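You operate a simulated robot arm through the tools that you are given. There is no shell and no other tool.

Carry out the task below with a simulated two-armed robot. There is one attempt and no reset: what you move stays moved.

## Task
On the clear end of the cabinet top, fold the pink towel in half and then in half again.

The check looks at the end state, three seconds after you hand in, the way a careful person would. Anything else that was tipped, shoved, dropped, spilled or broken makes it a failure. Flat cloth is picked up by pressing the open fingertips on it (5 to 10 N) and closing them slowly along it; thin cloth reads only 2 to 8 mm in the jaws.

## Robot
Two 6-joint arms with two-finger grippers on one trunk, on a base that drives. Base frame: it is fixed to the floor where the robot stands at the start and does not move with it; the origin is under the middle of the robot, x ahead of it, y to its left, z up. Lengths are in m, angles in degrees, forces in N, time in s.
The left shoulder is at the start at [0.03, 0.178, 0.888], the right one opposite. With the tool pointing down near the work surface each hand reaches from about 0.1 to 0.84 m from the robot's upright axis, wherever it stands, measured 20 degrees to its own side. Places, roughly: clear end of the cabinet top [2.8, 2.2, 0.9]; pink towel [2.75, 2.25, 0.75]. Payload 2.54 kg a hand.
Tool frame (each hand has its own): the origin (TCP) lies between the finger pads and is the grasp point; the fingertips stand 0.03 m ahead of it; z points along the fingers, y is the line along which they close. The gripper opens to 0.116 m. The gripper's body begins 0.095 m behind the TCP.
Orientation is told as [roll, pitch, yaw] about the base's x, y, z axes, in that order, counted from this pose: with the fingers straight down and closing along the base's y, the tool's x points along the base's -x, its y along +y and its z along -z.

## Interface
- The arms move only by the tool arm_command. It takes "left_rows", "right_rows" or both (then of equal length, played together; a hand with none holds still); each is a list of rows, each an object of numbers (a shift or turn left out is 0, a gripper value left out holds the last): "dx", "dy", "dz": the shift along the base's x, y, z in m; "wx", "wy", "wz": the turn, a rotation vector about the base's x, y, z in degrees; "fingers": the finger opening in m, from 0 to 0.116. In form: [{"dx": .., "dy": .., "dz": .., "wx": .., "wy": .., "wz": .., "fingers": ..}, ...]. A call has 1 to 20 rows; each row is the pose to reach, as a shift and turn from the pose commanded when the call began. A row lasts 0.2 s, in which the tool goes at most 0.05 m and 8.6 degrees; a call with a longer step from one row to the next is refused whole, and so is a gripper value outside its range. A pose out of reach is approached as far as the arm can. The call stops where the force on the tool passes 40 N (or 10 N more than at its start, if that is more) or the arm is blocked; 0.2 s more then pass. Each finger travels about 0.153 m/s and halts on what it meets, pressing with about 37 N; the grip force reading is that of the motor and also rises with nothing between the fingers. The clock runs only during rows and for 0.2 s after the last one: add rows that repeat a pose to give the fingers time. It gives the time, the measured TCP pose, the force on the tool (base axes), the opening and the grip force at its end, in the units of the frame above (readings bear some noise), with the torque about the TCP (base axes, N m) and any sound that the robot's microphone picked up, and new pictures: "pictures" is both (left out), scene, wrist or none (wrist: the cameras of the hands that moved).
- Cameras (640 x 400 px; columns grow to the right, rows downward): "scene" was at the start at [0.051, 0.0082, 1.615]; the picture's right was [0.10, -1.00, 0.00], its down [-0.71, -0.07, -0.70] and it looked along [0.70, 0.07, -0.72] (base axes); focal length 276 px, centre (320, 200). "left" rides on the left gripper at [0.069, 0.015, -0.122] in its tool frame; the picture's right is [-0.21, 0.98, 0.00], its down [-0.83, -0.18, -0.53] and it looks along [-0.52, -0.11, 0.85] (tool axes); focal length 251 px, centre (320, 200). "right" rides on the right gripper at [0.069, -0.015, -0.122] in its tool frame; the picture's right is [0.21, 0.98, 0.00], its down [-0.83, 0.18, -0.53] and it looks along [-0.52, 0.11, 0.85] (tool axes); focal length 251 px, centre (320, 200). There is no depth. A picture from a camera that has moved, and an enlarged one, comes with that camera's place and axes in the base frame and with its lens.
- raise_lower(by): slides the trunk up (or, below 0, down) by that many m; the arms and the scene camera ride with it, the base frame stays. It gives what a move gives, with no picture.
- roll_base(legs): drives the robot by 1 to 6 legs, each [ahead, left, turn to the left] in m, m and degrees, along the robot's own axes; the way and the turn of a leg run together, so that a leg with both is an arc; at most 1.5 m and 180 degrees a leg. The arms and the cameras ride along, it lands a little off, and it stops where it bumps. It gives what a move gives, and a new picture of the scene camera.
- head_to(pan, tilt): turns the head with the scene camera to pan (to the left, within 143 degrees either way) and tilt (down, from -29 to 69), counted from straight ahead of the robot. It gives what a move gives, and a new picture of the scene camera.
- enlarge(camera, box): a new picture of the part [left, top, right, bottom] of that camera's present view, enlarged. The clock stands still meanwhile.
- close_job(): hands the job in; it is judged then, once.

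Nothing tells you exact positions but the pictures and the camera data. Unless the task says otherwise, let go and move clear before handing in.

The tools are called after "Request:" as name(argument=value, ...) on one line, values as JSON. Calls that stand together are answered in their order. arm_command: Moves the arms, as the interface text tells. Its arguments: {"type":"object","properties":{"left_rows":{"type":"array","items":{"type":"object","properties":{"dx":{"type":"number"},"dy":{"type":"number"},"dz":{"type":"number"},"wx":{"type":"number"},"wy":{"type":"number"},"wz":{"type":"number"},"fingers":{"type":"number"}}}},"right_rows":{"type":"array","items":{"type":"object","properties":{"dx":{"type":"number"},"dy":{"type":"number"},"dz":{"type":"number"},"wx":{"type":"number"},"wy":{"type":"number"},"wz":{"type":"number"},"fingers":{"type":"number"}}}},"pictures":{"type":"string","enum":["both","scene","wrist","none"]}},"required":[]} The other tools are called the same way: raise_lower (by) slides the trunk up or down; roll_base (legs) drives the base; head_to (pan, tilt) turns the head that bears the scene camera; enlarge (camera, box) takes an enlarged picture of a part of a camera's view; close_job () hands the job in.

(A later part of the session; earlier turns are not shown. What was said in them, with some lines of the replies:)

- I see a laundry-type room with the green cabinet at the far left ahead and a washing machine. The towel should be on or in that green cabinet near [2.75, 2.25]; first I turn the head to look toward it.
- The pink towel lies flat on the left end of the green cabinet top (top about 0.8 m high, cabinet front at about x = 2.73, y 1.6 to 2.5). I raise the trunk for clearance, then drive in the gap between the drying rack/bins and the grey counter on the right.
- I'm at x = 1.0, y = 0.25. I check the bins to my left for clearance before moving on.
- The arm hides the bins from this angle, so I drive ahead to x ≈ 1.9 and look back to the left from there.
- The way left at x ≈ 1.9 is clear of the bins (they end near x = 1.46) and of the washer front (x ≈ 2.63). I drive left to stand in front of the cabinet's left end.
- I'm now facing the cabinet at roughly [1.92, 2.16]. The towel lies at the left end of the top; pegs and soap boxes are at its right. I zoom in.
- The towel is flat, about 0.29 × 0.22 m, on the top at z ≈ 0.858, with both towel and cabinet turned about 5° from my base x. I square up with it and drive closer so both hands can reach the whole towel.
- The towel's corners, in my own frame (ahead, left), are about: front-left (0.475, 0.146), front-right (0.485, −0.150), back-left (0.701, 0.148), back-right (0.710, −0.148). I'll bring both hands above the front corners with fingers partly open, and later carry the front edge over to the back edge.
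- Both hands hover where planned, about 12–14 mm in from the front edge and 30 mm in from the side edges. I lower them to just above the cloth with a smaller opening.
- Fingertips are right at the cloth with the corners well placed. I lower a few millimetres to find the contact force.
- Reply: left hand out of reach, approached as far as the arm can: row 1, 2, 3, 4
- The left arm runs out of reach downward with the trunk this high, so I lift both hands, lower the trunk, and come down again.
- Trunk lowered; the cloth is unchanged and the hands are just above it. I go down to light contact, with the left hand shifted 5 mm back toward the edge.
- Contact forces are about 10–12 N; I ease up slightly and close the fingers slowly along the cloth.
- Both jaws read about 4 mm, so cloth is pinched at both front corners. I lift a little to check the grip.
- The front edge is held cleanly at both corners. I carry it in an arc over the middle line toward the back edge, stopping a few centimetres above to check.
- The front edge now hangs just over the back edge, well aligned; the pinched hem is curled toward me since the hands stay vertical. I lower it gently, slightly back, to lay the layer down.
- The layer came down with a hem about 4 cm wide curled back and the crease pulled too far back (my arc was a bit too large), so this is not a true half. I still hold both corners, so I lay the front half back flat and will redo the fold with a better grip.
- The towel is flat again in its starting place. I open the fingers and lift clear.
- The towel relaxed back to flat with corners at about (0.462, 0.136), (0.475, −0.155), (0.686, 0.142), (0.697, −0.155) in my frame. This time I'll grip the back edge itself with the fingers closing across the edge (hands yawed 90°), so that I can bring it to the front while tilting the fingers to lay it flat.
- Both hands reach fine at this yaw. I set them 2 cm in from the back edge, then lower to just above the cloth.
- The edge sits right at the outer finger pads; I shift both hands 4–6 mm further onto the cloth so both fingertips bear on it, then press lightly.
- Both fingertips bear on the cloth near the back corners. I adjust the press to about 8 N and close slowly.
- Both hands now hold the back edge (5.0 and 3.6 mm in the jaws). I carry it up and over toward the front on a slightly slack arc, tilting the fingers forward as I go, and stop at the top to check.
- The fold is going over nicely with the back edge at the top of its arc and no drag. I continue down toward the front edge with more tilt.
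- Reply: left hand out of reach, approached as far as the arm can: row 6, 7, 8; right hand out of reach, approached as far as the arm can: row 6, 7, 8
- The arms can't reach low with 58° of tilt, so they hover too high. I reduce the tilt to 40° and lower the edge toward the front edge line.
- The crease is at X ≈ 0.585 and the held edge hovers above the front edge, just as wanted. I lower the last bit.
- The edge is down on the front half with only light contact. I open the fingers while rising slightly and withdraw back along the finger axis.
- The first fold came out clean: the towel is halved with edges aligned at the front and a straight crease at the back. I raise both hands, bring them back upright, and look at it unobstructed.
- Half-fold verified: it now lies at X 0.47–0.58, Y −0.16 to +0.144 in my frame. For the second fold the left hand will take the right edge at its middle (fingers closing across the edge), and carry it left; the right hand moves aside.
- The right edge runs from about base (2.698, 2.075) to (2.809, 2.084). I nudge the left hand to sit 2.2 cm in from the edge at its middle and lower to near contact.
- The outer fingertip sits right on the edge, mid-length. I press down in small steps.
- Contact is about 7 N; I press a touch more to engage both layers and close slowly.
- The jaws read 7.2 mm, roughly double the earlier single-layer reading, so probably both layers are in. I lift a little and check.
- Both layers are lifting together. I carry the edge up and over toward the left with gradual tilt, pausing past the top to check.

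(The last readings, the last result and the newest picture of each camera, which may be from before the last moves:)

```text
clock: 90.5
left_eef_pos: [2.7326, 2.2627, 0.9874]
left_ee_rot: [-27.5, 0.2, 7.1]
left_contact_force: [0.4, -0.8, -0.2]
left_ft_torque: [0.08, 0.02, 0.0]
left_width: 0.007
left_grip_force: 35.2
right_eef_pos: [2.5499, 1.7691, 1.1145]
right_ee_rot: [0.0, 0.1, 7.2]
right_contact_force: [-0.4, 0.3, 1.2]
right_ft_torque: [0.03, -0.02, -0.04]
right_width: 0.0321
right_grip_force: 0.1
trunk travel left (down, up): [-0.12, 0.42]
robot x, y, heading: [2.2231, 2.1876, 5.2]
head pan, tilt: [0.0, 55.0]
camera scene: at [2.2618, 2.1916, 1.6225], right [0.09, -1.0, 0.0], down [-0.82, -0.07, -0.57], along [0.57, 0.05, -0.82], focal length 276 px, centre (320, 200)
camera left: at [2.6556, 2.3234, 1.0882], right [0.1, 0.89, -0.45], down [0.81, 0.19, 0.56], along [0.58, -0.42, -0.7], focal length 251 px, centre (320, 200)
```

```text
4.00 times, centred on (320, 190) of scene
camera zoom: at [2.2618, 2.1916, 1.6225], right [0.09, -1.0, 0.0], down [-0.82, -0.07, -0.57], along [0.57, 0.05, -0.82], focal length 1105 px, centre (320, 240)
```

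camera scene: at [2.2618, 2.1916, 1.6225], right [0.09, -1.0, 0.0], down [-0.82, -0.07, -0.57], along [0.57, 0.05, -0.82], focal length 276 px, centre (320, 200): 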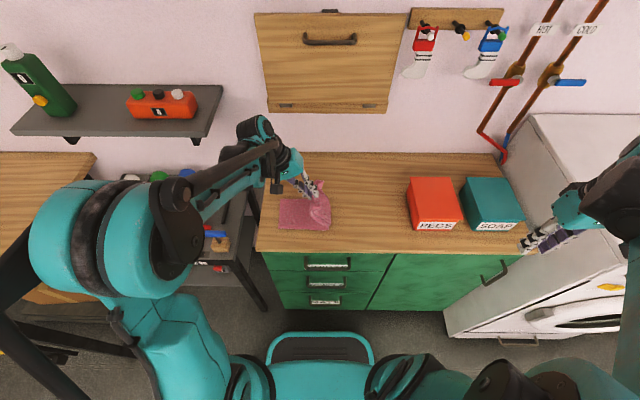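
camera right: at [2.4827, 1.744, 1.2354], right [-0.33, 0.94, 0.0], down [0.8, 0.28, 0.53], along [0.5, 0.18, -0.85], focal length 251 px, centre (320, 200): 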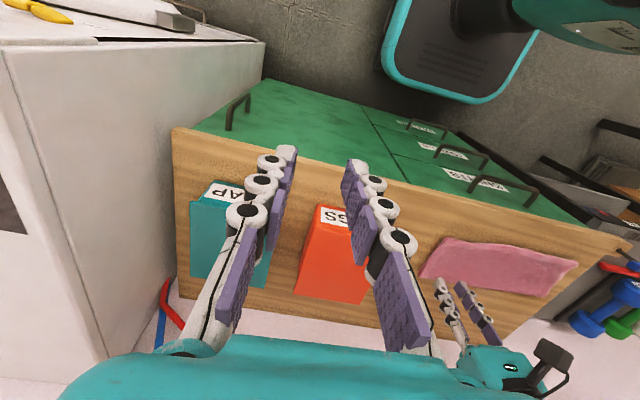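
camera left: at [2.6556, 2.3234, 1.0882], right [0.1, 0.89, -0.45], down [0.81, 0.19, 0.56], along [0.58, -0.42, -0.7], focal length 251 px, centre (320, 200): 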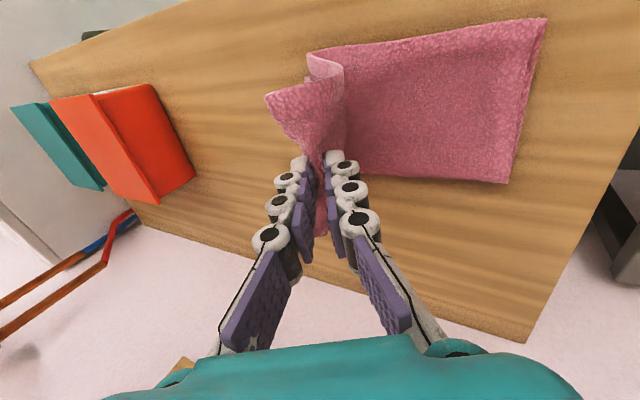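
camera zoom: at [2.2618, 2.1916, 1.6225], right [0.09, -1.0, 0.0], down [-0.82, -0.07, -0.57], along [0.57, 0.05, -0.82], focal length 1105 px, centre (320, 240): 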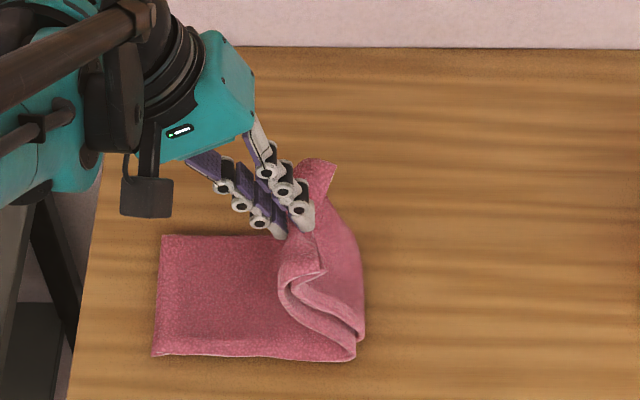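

The second fold is swinging over neatly with both layers, and the left edge target is at Y ≈ 0.134. I continue down, tilting to 40°, to just above the left edge.

Request:
arm_command(left_rows=[{"dx": -0.0019, "dy": 0.0162, "dz": -0.0079, "wx": -3.5, "wy": -0.4}, {"dx": -0.0037, "dy": 0.0308, "dz": -0.018, "wx": -6.5, "wy": -0.8}, {"dx": -0.0052, "dy": 0.0439, "dz": -0.0301, "wx": -9.4, "wy": -1.1}, {"dx": -0.0065, "dy": 0.0549, "dz": -0.0441, "wx": -12.4, "wy": -1.5}, {"dx": -0.0079, "dy": 0.0664, "dz": -0.0581, "wx": -12.4, "wy": -1.5}, {"dx": -0.009, "dy": 0.0754, "dz": -0.0721, "wx": -12.4, "wy": -1.5}, {"dx": -0.0097, "dy": 0.0813, "dz": -0.0811, "wx": -12.4, "wy": -1.5}, {"dx": -0.0097, "dy": 0.0813, "dz": -0.0811, "wx": -12.4, "wy": -1.5}], pictures="both")

Request:
enlarge(camera="right", box=[400, 200, 640, 350])

Request:
enlarge(camera="scene", box=[240, 140, 400, 240])

```text
clock: 92.3
left_eef_pos: [2.724, 2.3443, 0.9068]
left_ee_rot: [-40.0, 0.1, 7.2]
left_contact_force: [0.2, -0.4, 0.5]
left_ft_torque: [0.06, 0.02, 0.0]
left_width: 0.0067
left_grip_force: 35.0
right_eef_pos: [2.5492, 1.7678, 1.1132]
right_ee_rot: [0.0, 0.1, 7.2]
right_contact_force: [0.1, 0.6, 0.9]
right_ft_torque: [0.02, 0.02, 0.03]
right_width: 0.032
right_grip_force: 0.1
trunk travel left (down, up): [-0.12, 0.42]
robot x, y, heading: [2.2209, 2.1872, 5.0]
head pan, tilt: [0.0, 55.0]
camera scene: at [2.2616, 2.1907, 1.6226], right [0.09, -1.0, 0.0], down [-0.82, -0.07, -0.57], along [0.57, 0.05, -0.82], focal length 276 px, centre (320, 200)
camera left: at [2.6436, 2.4247, 0.9896], right [0.12, 0.77, -0.63], down [0.8, 0.31, 0.52], along [0.59, -0.56, -0.58], focal length 251 px, centre (320, 200)
```

scene: 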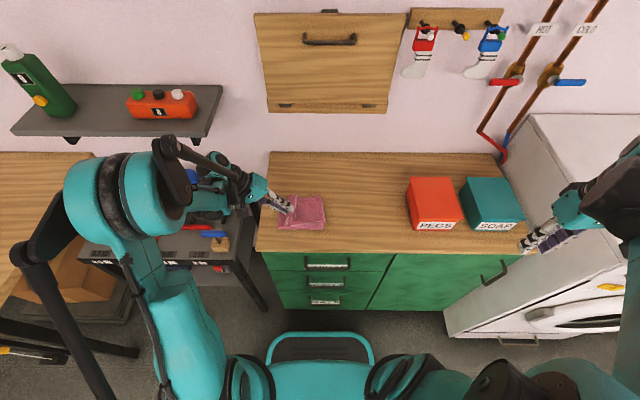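
left: 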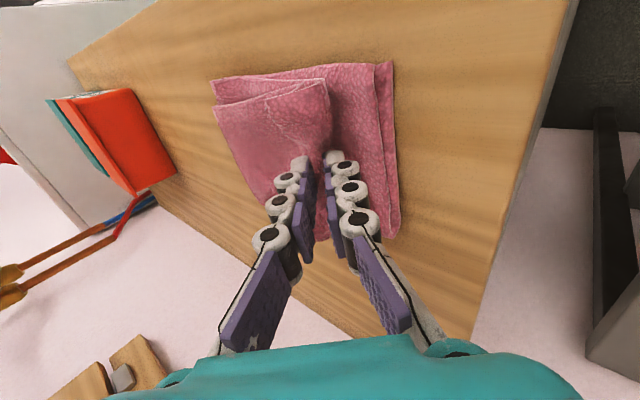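

```text
2.67 times, centred on (520, 275) of right
camera zoom: at [2.4828, 1.7441, 1.2354], right [-0.33, 0.94, 0.0], down [0.8, 0.28, 0.53], along [0.5, 0.18, -0.85], focal length 670 px, centre (-213, 0)
```

zoom: 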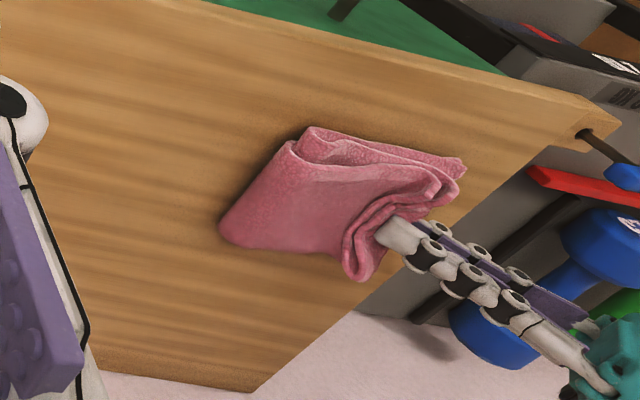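

```text
4.00 times, centred on (320, 190) of scene
camera zoom: at [2.2616, 2.1907, 1.6226], right [0.09, -1.0, 0.0], down [-0.82, -0.07, -0.57], along [0.57, 0.05, -0.82], focal length 1105 px, centre (320, 240)
```

zoom: 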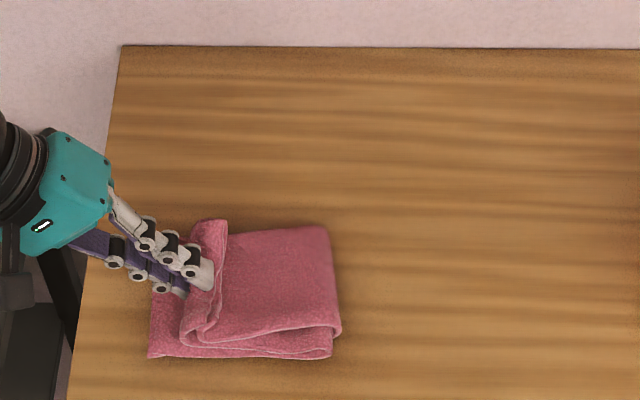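

The layers are stacked with the crease at Y ≈ −0.015 and the held edge about over the left edge. I lower a few millimetres more.

Request:
arm_command(left_rows=[{"dz": -0.003}, {"dz": -0.006}, {"dz": -0.008}, {"dz": -0.008}], pictures="none")

```text
clock: 93.3
left_eef_pos: [2.7249, 2.3445, 0.8979]
left_ee_rot: [-40.0, 0.1, 7.1]
left_contact_force: [-1.2, 0.9, 3.7]
left_ft_torque: [0.02, 0.01, -0.01]
left_width: 0.0069
left_grip_force: 35.0
right_eef_pos: [2.5484, 1.7679, 1.1129]
right_ee_rot: [0.0, 0.1, 7.1]
right_contact_force: [-0.3, -0.2, -0.2]
right_ft_torque: [-0.04, -0.03, 0.01]
right_width: 0.0321
right_grip_force: 0.1
trunk travel left (down, up): [-0.12, 0.42]
robot x, y, heading: [2.2205, 2.1876, 5.4]
head pan, tilt: [0.0, 55.0]
```

Light contact at 3.7 N. I open the fingers while easing up, then withdraw back along the finger axis and rise clear.

Request:
arm_command(left_rows=[{"fingers": 0.012, "dz": 0.001}, {"fingers": 0.017, "dz": 0.003}, {"fingers": 0.022, "dz": 0.005}, {"fingers": 0.028, "dz": 0.007}, {"fingers": 0.034, "dz": 0.009}, {"fingers": 0.034, "dx": -0.0008, "dy": 0.007, "dz": 0.016}, {"dx": -0.0016, "dy": 0.014, "dz": 0.024}, {"dx": -0.0024, "dy": 0.021, "dz": 0.032}, {"dx": -0.0033, "dy": 0.028, "dz": 0.04}, {"dx": -0.0041, "dy": 0.035, "dz": 0.05}, {"dx": -0.0041, "dy": 0.035, "dz": 0.08}, {"dx": -0.0041, "dy": 0.035, "dz": 0.11}, {"dx": -0.0041, "dy": 0.035, "dz": 0.14}], pictures="both")

Request:
enlarge(camera="right", box=[400, 200, 640, 350])

Request:
enlarge(camera="scene", box=[240, 140, 400, 240])

```text
clock: 96.1
left_eef_pos: [2.7195, 2.3782, 1.0377]
left_ee_rot: [-40.0, 0.3, 7.1]
left_contact_force: [-0.5, 0.3, 0.1]
left_ft_torque: [0.03, 0.0, 0.05]
left_width: 0.0341
left_grip_force: 0.1
right_eef_pos: [2.5491, 1.7668, 1.1126]
right_ee_rot: [0.0, 0.1, 7.2]
right_contact_force: [0.4, 0.3, -0.7]
right_ft_torque: [0.03, -0.04, 0.0]
right_width: 0.0317
right_grip_force: 0.1
trunk travel left (down, up): [-0.12, 0.42]
robot x, y, heading: [2.2183, 2.1881, 5.2]
head pan, tilt: [0.0, 55.0]
camera scene: at [2.2609, 2.1904, 1.6226], right [0.09, -1.0, 0.0], down [-0.82, -0.07, -0.57], along [0.57, 0.05, -0.82], focal length 276 px, centre (320, 200)
camera left: at [2.6394, 2.4588, 1.1222], right [0.12, 0.77, -0.63], down [0.8, 0.3, 0.52], along [0.59, -0.56, -0.58], focal length 251 px, centre (320, 200)
```

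scene: 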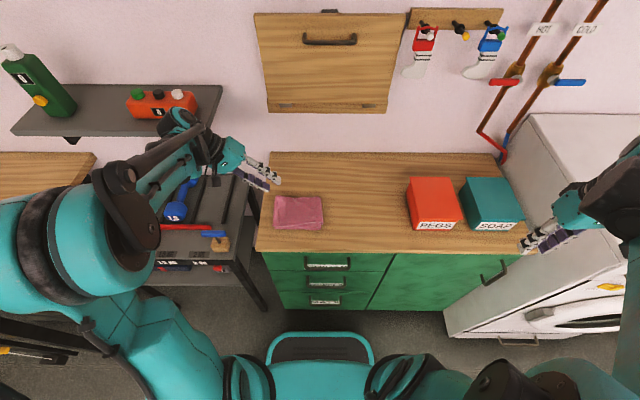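
left: 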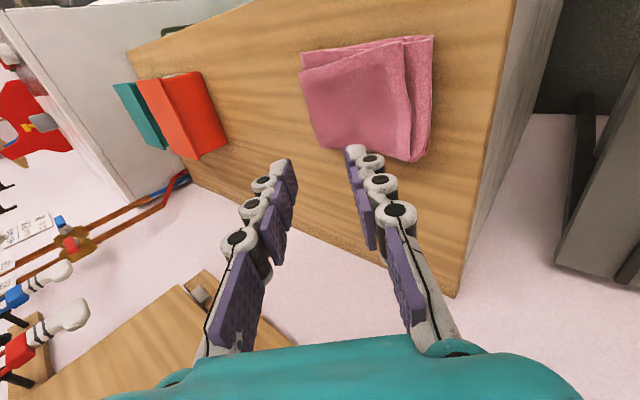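

```text
2.67 times, centred on (520, 275) of right
camera zoom: at [2.4822, 1.7438, 1.2354], right [-0.33, 0.94, 0.0], down [0.8, 0.28, 0.53], along [0.5, 0.18, -0.85], focal length 670 px, centre (-213, 0)
```

zoom: 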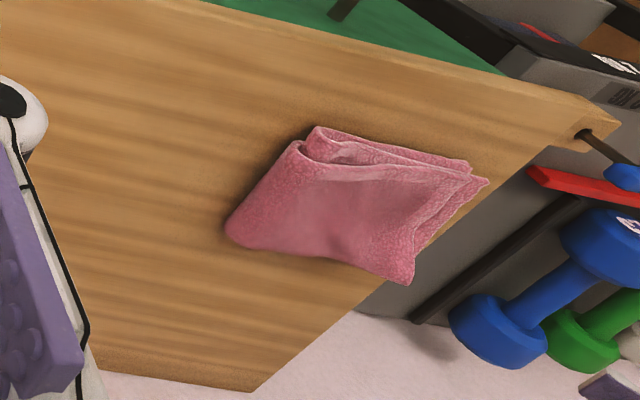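

```text
4.00 times, centred on (320, 190) of scene
camera zoom: at [2.2609, 2.1904, 1.6226], right [0.09, -1.0, 0.0], down [-0.82, -0.07, -0.57], along [0.57, 0.05, -0.82], focal length 1105 px, centre (320, 240)
```

zoom: 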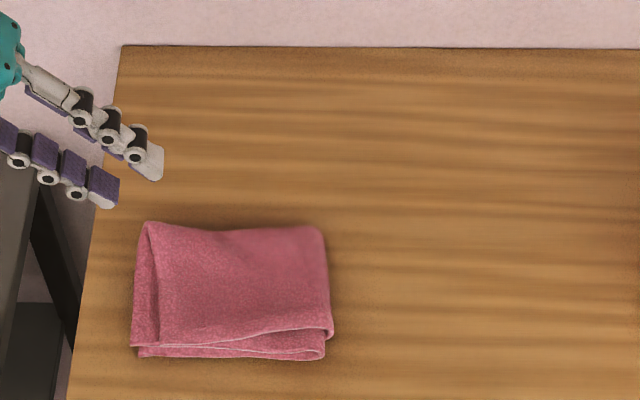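

The towel now lies as a neat quarter. I raise the left hand, bring it upright and away so I can inspect the result closely.

Request:
arm_command(left_rows=[{"dz": 0.02, "wx": 7.9, "wy": 0.9}, {"dz": 0.04, "wx": 15.9, "wy": 1.9}, {"dz": 0.06, "wx": 23.8, "wy": 2.8}, {"dz": 0.08, "wx": 31.8, "wy": 3.8}, {"dz": 0.1, "wx": 39.7, "wy": 4.7}, {"dz": 0.12, "wx": 39.7, "wy": 4.7, "dx": -0.03}, {"dz": 0.13, "wx": 39.7, "wy": 4.7, "dx": -0.07}, {"dz": 0.13, "wx": 39.7, "wy": 4.7, "dx": -0.11}], pictures="both")

Request:
enlarge(camera="scene", box=[260, 185, 340, 235])

Request:
enlarge(camera="right", box=[460, 220, 620, 320])

```text
clock: 97.9
left_eef_pos: [2.608, 2.3787, 1.1701]
left_ee_rot: [0.0, -0.2, 7.1]
left_contact_force: [-1.3, 0.9, 0.7]
left_ft_torque: [-0.05, -0.06, 0.03]
left_width: 0.0339
left_grip_force: 0.0
right_eef_pos: [2.5473, 1.768, 1.1142]
right_ee_rot: [0.0, 0.0, 7.1]
right_contact_force: [0.1, -0.4, -0.5]
right_ft_torque: [-0.03, -0.05, 0.03]
right_width: 0.0321
right_grip_force: 0.0
trunk travel left (down, up): [-0.12, 0.42]
robot x, y, heading: [2.2223, 2.1825, 5.1]
head pan, tilt: [0.0, 55.0]
camera scene: at [2.2594, 2.1911, 1.6226], right [0.09, -1.0, 0.0], down [-0.82, -0.07, -0.57], along [0.57, 0.05, -0.82], focal length 276 px, centre (320, 200)
camera left: at [2.5361, 2.3847, 1.2909], right [0.09, 1.0, 0.0], down [0.84, -0.08, 0.54], along [0.53, -0.05, -0.84], focal length 251 px, centre (320, 200)
```

scene: 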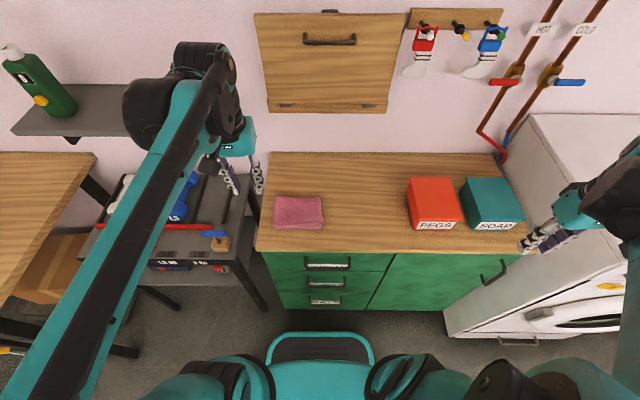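
left: 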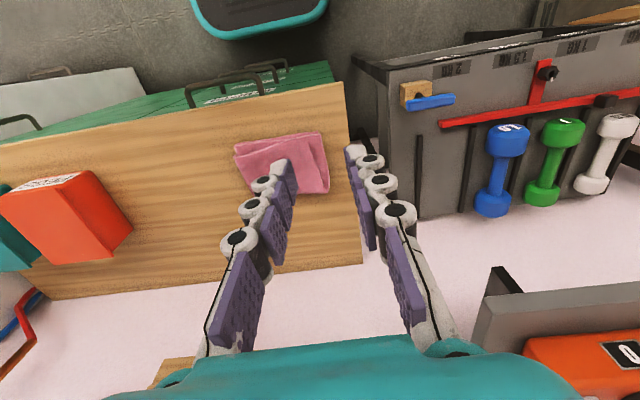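

```text
8.00 times, centred on (300, 210) of scene
camera zoom: at [2.2594, 2.1911, 1.6226], right [0.09, -1.0, 0.0], down [-0.82, -0.07, -0.57], along [0.57, 0.05, -0.82], focal length 2209 px, centre (480, 120)
```

zoom: 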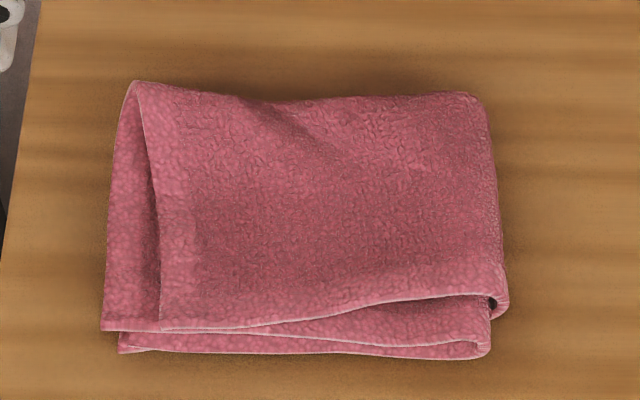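

```text
4.00 times, centred on (540, 270) of right
camera zoom: at [2.481, 1.7443, 1.2359], right [-0.33, 0.94, 0.0], down [0.8, 0.28, 0.53], along [0.5, 0.18, -0.85], focal length 1006 px, centre (-560, -80)
```

zoom: 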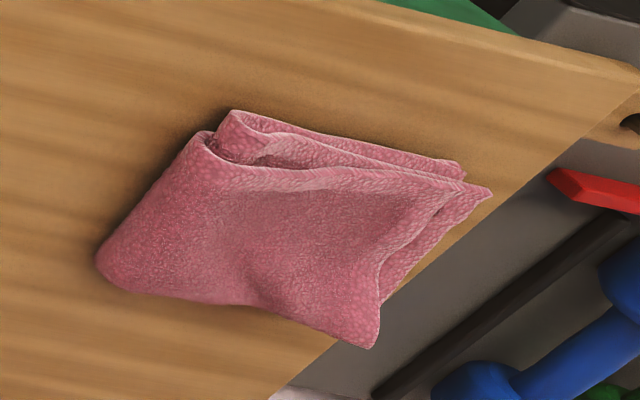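

The result is a proper quarter, about 0.16 × 0.11 m; the top sheet's left edge sits 1–2 cm short of the sheet beneath at the front. I'll gently smooth the top sheet leftward with light fingertip contact, so I bring the left hand above it.

Request:
arm_command(left_rows=[{"dx": 0.02, "dy": -0.011, "dz": -0.02, "fingers": 0.034}, {"dx": 0.04, "dy": -0.021, "dz": -0.05}, {"dx": 0.06, "dy": -0.032, "dz": -0.085}, {"dx": 0.08, "dy": -0.043, "dz": -0.12}, {"dx": 0.0994, "dy": -0.0534, "dz": -0.155}, {"dx": 0.0994, "dy": -0.0534, "dz": -0.19}, {"dx": 0.0994, "dy": -0.0534, "dz": -0.22}, {"dx": 0.0994, "dy": -0.0534, "dz": -0.24}, {"dx": 0.0994, "dy": -0.0534, "dz": -0.248}, {"dx": 0.0994, "dy": -0.0534, "dz": -0.248}], pictures="wrist")

Request:
enlarge(camera="right", box=[460, 220, 620, 320])

```text
clock: 100.1
left_eef_pos: [2.7082, 2.3247, 0.9202]
left_ee_rot: [0.0, -0.1, 7.2]
left_contact_force: [0.4, -0.2, -0.7]
left_ft_torque: [0.0, -0.01, -0.02]
left_width: 0.034
left_grip_force: 0.0
right_eef_pos: [2.5494, 1.7686, 1.1137]
right_ee_rot: [0.0, 0.2, 7.1]
right_contact_force: [0.1, -0.2, 0.8]
right_ft_torque: [-0.02, 0.01, -0.01]
right_width: 0.032
right_grip_force: 0.0
trunk travel left (down, up): [-0.12, 0.42]
robot x, y, heading: [2.2197, 2.1875, 5.2]
head pan, tilt: [0.0, 55.0]
camera left: at [2.6373, 2.3317, 1.0416], right [0.09, 1.0, 0.0], down [0.84, -0.08, 0.54], along [0.53, -0.05, -0.84], focal length 251 px, centre (320, 200)
```

left: 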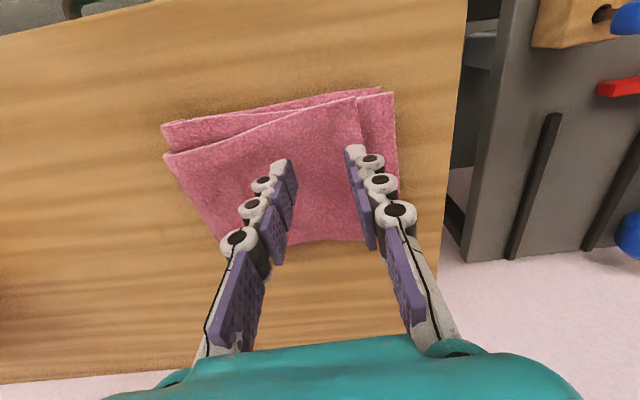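

```text
4.00 times, centred on (540, 270) of right
camera zoom: at [2.4827, 1.7442, 1.2355], right [-0.33, 0.94, 0.0], down [0.8, 0.28, 0.53], along [0.5, 0.18, -0.85], focal length 1006 px, centre (-560, -80)
```

zoom: 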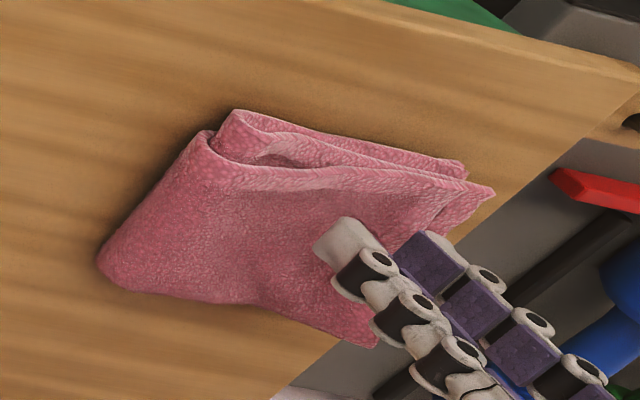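

From here I can see the upper layers are turned a few degrees and the top sheet's left edge is short. I move 12 mm right so both fingertips land on the top sheet, then lower to light contact.

Request:
arm_command(left_rows=[{"dx": 0.0015, "dy": -0.012, "dz": -0.003}, {"dx": 0.0015, "dy": -0.012, "dz": -0.007}, {"dx": 0.0015, "dy": -0.012, "dz": -0.01}, {"dx": 0.0015, "dy": -0.012, "dz": -0.013}, {"dx": 0.0015, "dy": -0.012, "dz": -0.013}], pictures="wrist")

```text
clock: 101.3
left_eef_pos: [2.7111, 2.3124, 0.9062]
left_ee_rot: [0.0, -0.1, 7.1]
left_contact_force: [0.3, -0.1, 0.4]
left_ft_torque: [0.02, 0.0, -0.02]
left_width: 0.0338
left_grip_force: 0.1
right_eef_pos: [2.5487, 1.7677, 1.1142]
right_ee_rot: [0.1, 0.1, 7.2]
right_contact_force: [0.2, 0.9, -0.7]
right_ft_torque: [-0.01, 0.02, -0.05]
right_width: 0.0322
right_grip_force: 0.1
trunk travel left (down, up): [-0.12, 0.42]
robot x, y, heading: [2.222, 2.1842, 5.1]
head pan, tilt: [0.0, 55.0]
camera left: at [2.6391, 2.3196, 1.0286], right [0.09, 1.0, 0.0], down [0.84, -0.08, 0.54], along [0.53, -0.05, -0.84], focal length 251 px, centre (320, 200)
```

left: 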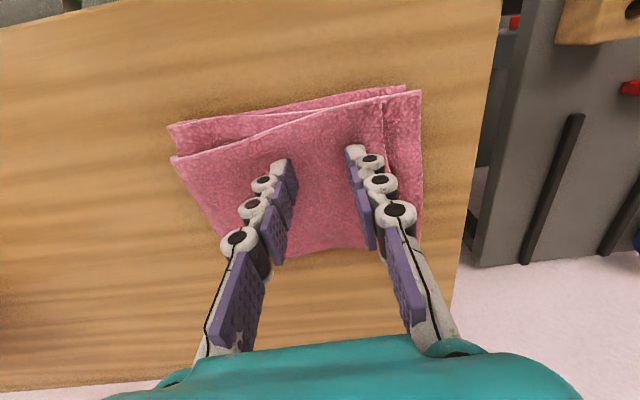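

Request:
arm_command(left_rows=[{"dz": -0.002}, {"dz": -0.004}, {"dz": -0.005}, {"dz": -0.005}], pictures="none")

```text
clock: 102.3
left_eef_pos: [2.711, 2.3126, 0.9033]
left_ee_rot: [0.0, -0.1, 7.2]
left_contact_force: [0.5, 0.7, 5.7]
left_ft_torque: [0.04, 0.0, -0.03]
left_width: 0.034
left_grip_force: 0.1
right_eef_pos: [2.5487, 1.7677, 1.1142]
right_ee_rot: [0.0, 0.1, 7.2]
right_contact_force: [0.2, 0.3, 0.0]
right_ft_torque: [-0.01, -0.03, -0.05]
right_width: 0.0319
right_grip_force: 0.1
trunk travel left (down, up): [-0.12, 0.42]
robot x, y, heading: [2.2209, 2.1874, 5.1]
head pan, tilt: [0.0, 55.0]
```

Contact is 5.7 N. I ease off slightly, draw the top sheet about 14 mm left and 4 mm toward the front, then lift off.

Request:
arm_command(left_rows=[{"dz": 0.001}, {"dx": -0.0011, "dy": 0.0027, "dz": 0.001}, {"dx": -0.0023, "dy": 0.0054, "dz": 0.001}, {"dx": -0.0034, "dy": 0.0081, "dz": 0.001}, {"dx": -0.0046, "dy": 0.0108, "dz": 0.001}, {"dx": -0.0057, "dy": 0.0135, "dz": 0.001}, {"dx": -0.0057, "dy": 0.0135, "dz": 0.001}, {"dx": -0.0057, "dy": 0.0135, "dz": 0.01}, {"dx": -0.0057, "dy": 0.0135, "dz": 0.03}, {"dx": -0.0057, "dy": 0.0135, "dz": 0.06}], pictures="wrist")

Request:
enlarge(camera="right", box=[460, 220, 620, 320])

```text
clock: 104.5
left_eef_pos: [2.7045, 2.3279, 0.9621]
left_ee_rot: [0.0, -0.2, 7.3]
left_contact_force: [0.1, -0.1, -0.1]
left_ft_torque: [-0.05, 0.04, -0.02]
left_width: 0.0341
left_grip_force: 0.0
right_eef_pos: [2.5492, 1.767, 1.1135]
right_ee_rot: [0.1, 0.1, 7.2]
right_contact_force: [0.2, 0.3, -0.9]
right_ft_torque: [-0.01, -0.04, 0.0]
right_width: 0.0321
right_grip_force: 0.1
trunk travel left (down, up): [-0.12, 0.42]
robot x, y, heading: [2.218, 2.1868, 5.0]
head pan, tilt: [0.0, 55.0]
camera left: at [2.6335, 2.3335, 1.0842], right [0.09, 1.0, 0.0], down [0.84, -0.08, 0.54], along [0.53, -0.05, -0.84], focal length 251 px, centre (320, 200)
```

left: 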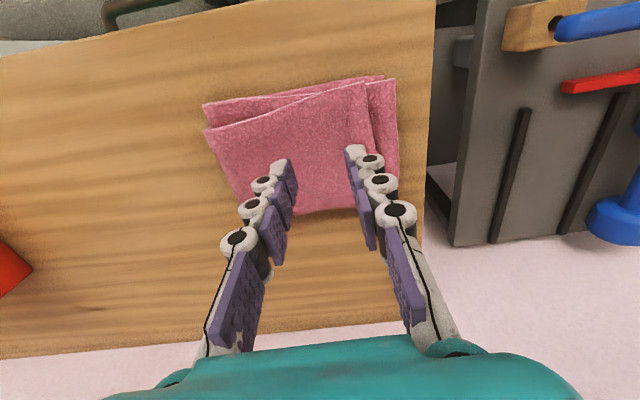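

```text
4.00 times, centred on (540, 270) of right
camera zoom: at [2.4822, 1.7442, 1.2355], right [-0.33, 0.94, 0.0], down [0.8, 0.28, 0.53], along [0.5, 0.18, -0.85], focal length 1006 px, centre (-560, -80)
```

zoom: 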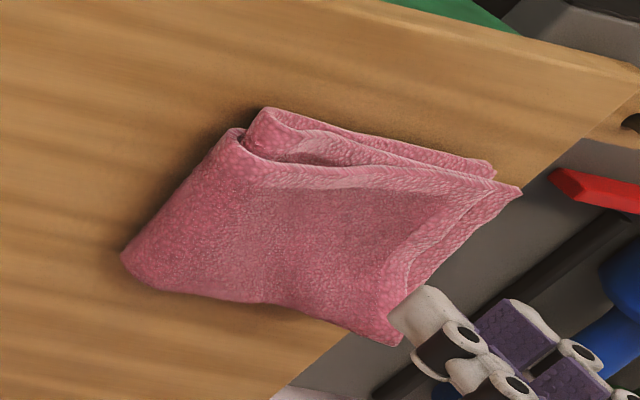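

The whole stack slid together about 12 mm, so the layers hold to each other; it is still fully on the top with about 3 cm to the cabinet's edge. The fold is good as it stands, so I move the hands well clear and take a last look.

Request:
arm_command(left_rows=[{"dz": 0.03}, {"dz": 0.07}, {"dz": 0.11}, {"dz": 0.15}, {"dz": 0.19, "dx": -0.02}, {"dz": 0.2, "dx": -0.06}, {"dz": 0.2, "dx": -0.1}, {"dz": 0.2, "dx": -0.14}, {"dz": 0.2, "dx": -0.14}], right_rows=[{"dz": 0.01}, {"dz": 0.02}, {"dz": 0.03}, {"dz": 0.04}, {"dz": 0.05}, {"dz": 0.05}, {"dz": 0.05}, {"dz": 0.05}, {"dz": 0.05}], pictures="scene")

Request:
enlarge(camera="scene", box=[260, 185, 340, 235])

Request:
enlarge(camera="right", box=[400, 200, 640, 350])

Request:
enlarge(camera="left", box=[160, 60, 480, 260])

```text
clock: 106.5
left_eef_pos: [2.5668, 2.327, 1.1625]
left_ee_rot: [-0.1, 0.0, 7.3]
left_contact_force: [0.9, -0.1, 0.2]
left_ft_torque: [-0.01, 0.04, 0.01]
left_width: 0.0338
left_grip_force: 0.2
right_eef_pos: [2.5516, 1.7683, 1.1623]
right_ee_rot: [0.0, 0.2, 7.3]
right_contact_force: [0.8, 0.3, -0.4]
right_ft_torque: [-0.01, -0.01, -0.02]
right_width: 0.0325
right_grip_force: 0.1
trunk travel left (down, up): [-0.12, 0.42]
robot x, y, heading: [2.22, 2.1847, 5.4]
head pan, tilt: [0.0, 55.0]
camera scene: at [2.263, 2.1906, 1.6225], right [0.09, -1.0, 0.0], down [-0.82, -0.07, -0.57], along [0.57, 0.05, -0.82], focal length 276 px, centre (320, 200)
```

scene: 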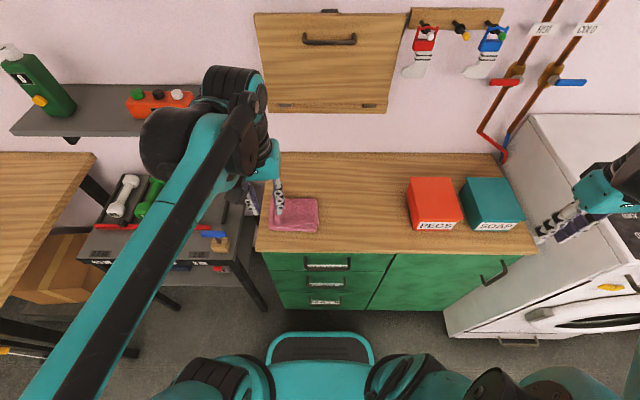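

```text
8.00 times, centred on (300, 210) of scene
camera zoom: at [2.263, 2.1906, 1.6225], right [0.09, -1.0, 0.0], down [-0.82, -0.07, -0.57], along [0.57, 0.05, -0.82], focal length 2209 px, centre (480, 120)
```

zoom: 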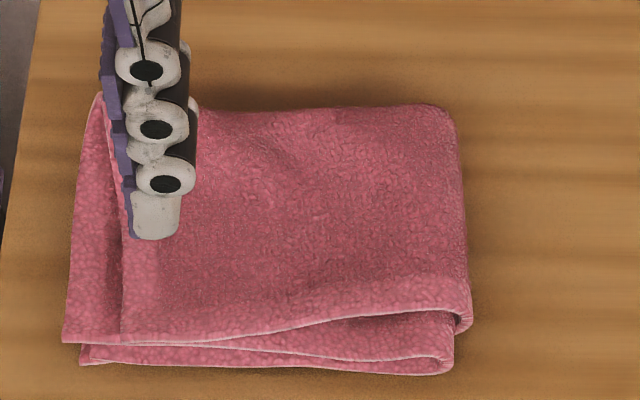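

```text
2.67 times, centred on (520, 275) of right
camera zoom: at [2.4841, 1.7448, 1.2846], right [-0.33, 0.94, 0.0], down [0.8, 0.28, 0.53], along [0.5, 0.18, -0.85], focal length 670 px, centre (-213, 0)
```

zoom: 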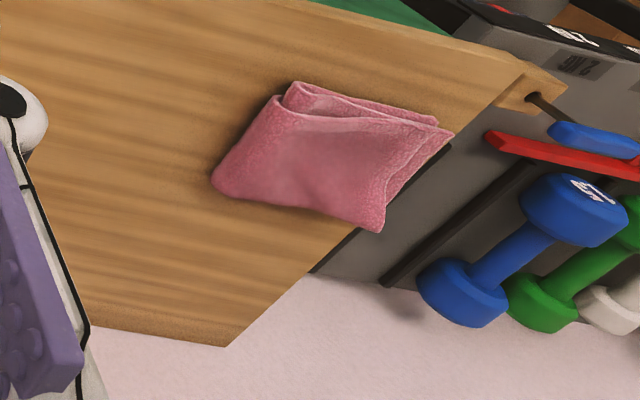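

```text
2.00 times, centred on (320, 160) of left
camera zoom: at [2.4946, 2.3327, 1.2838], right [0.09, 1.0, 0.0], down [0.84, -0.08, 0.53], along [0.53, -0.05, -0.85], focal length 503 px, centre (320, 280)
```

zoom: 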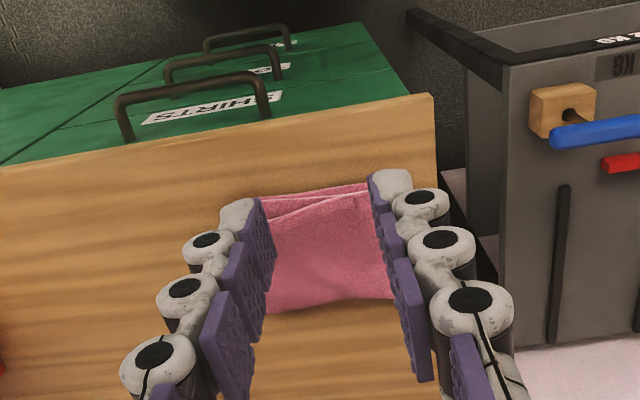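

The towel lies flat as a four-layer quarter (about 0.16 × 0.11 m) on the clear left end, with roughly 2–3 cm to the cabinet's edge. The boxes and everything else are undisturbed, and both hands are open and clear, so I hand the job in.

Request:
close_job()

```text
The job is handed in.
```

The pink towel is folded in half twice and lies on the clear left end of the cabinet top. I have handed the job in; no verdict has come back.

- **Result:** it is now a four-layer quarter about 0.16 × 0.11 m, lying fully on the top with roughly 2–3 cm to the cabinet's left edge.
- **Neatness:** the top sheet's left edge falls about 2 cm short of the sheet under it. The upper layers are also turned a few degrees, leaving their front edge 1–2 cm back at the right. I tried to smooth this, but the whole stack slid together, so I left it.
- **First fold:** my first attempt bunched the hem and set the crease in the wrong place. I laid the towel flat again and refolded it from the back edge.
- **Surroundings:** I saw nothing else moved, and both hands are open and clear of the towel.
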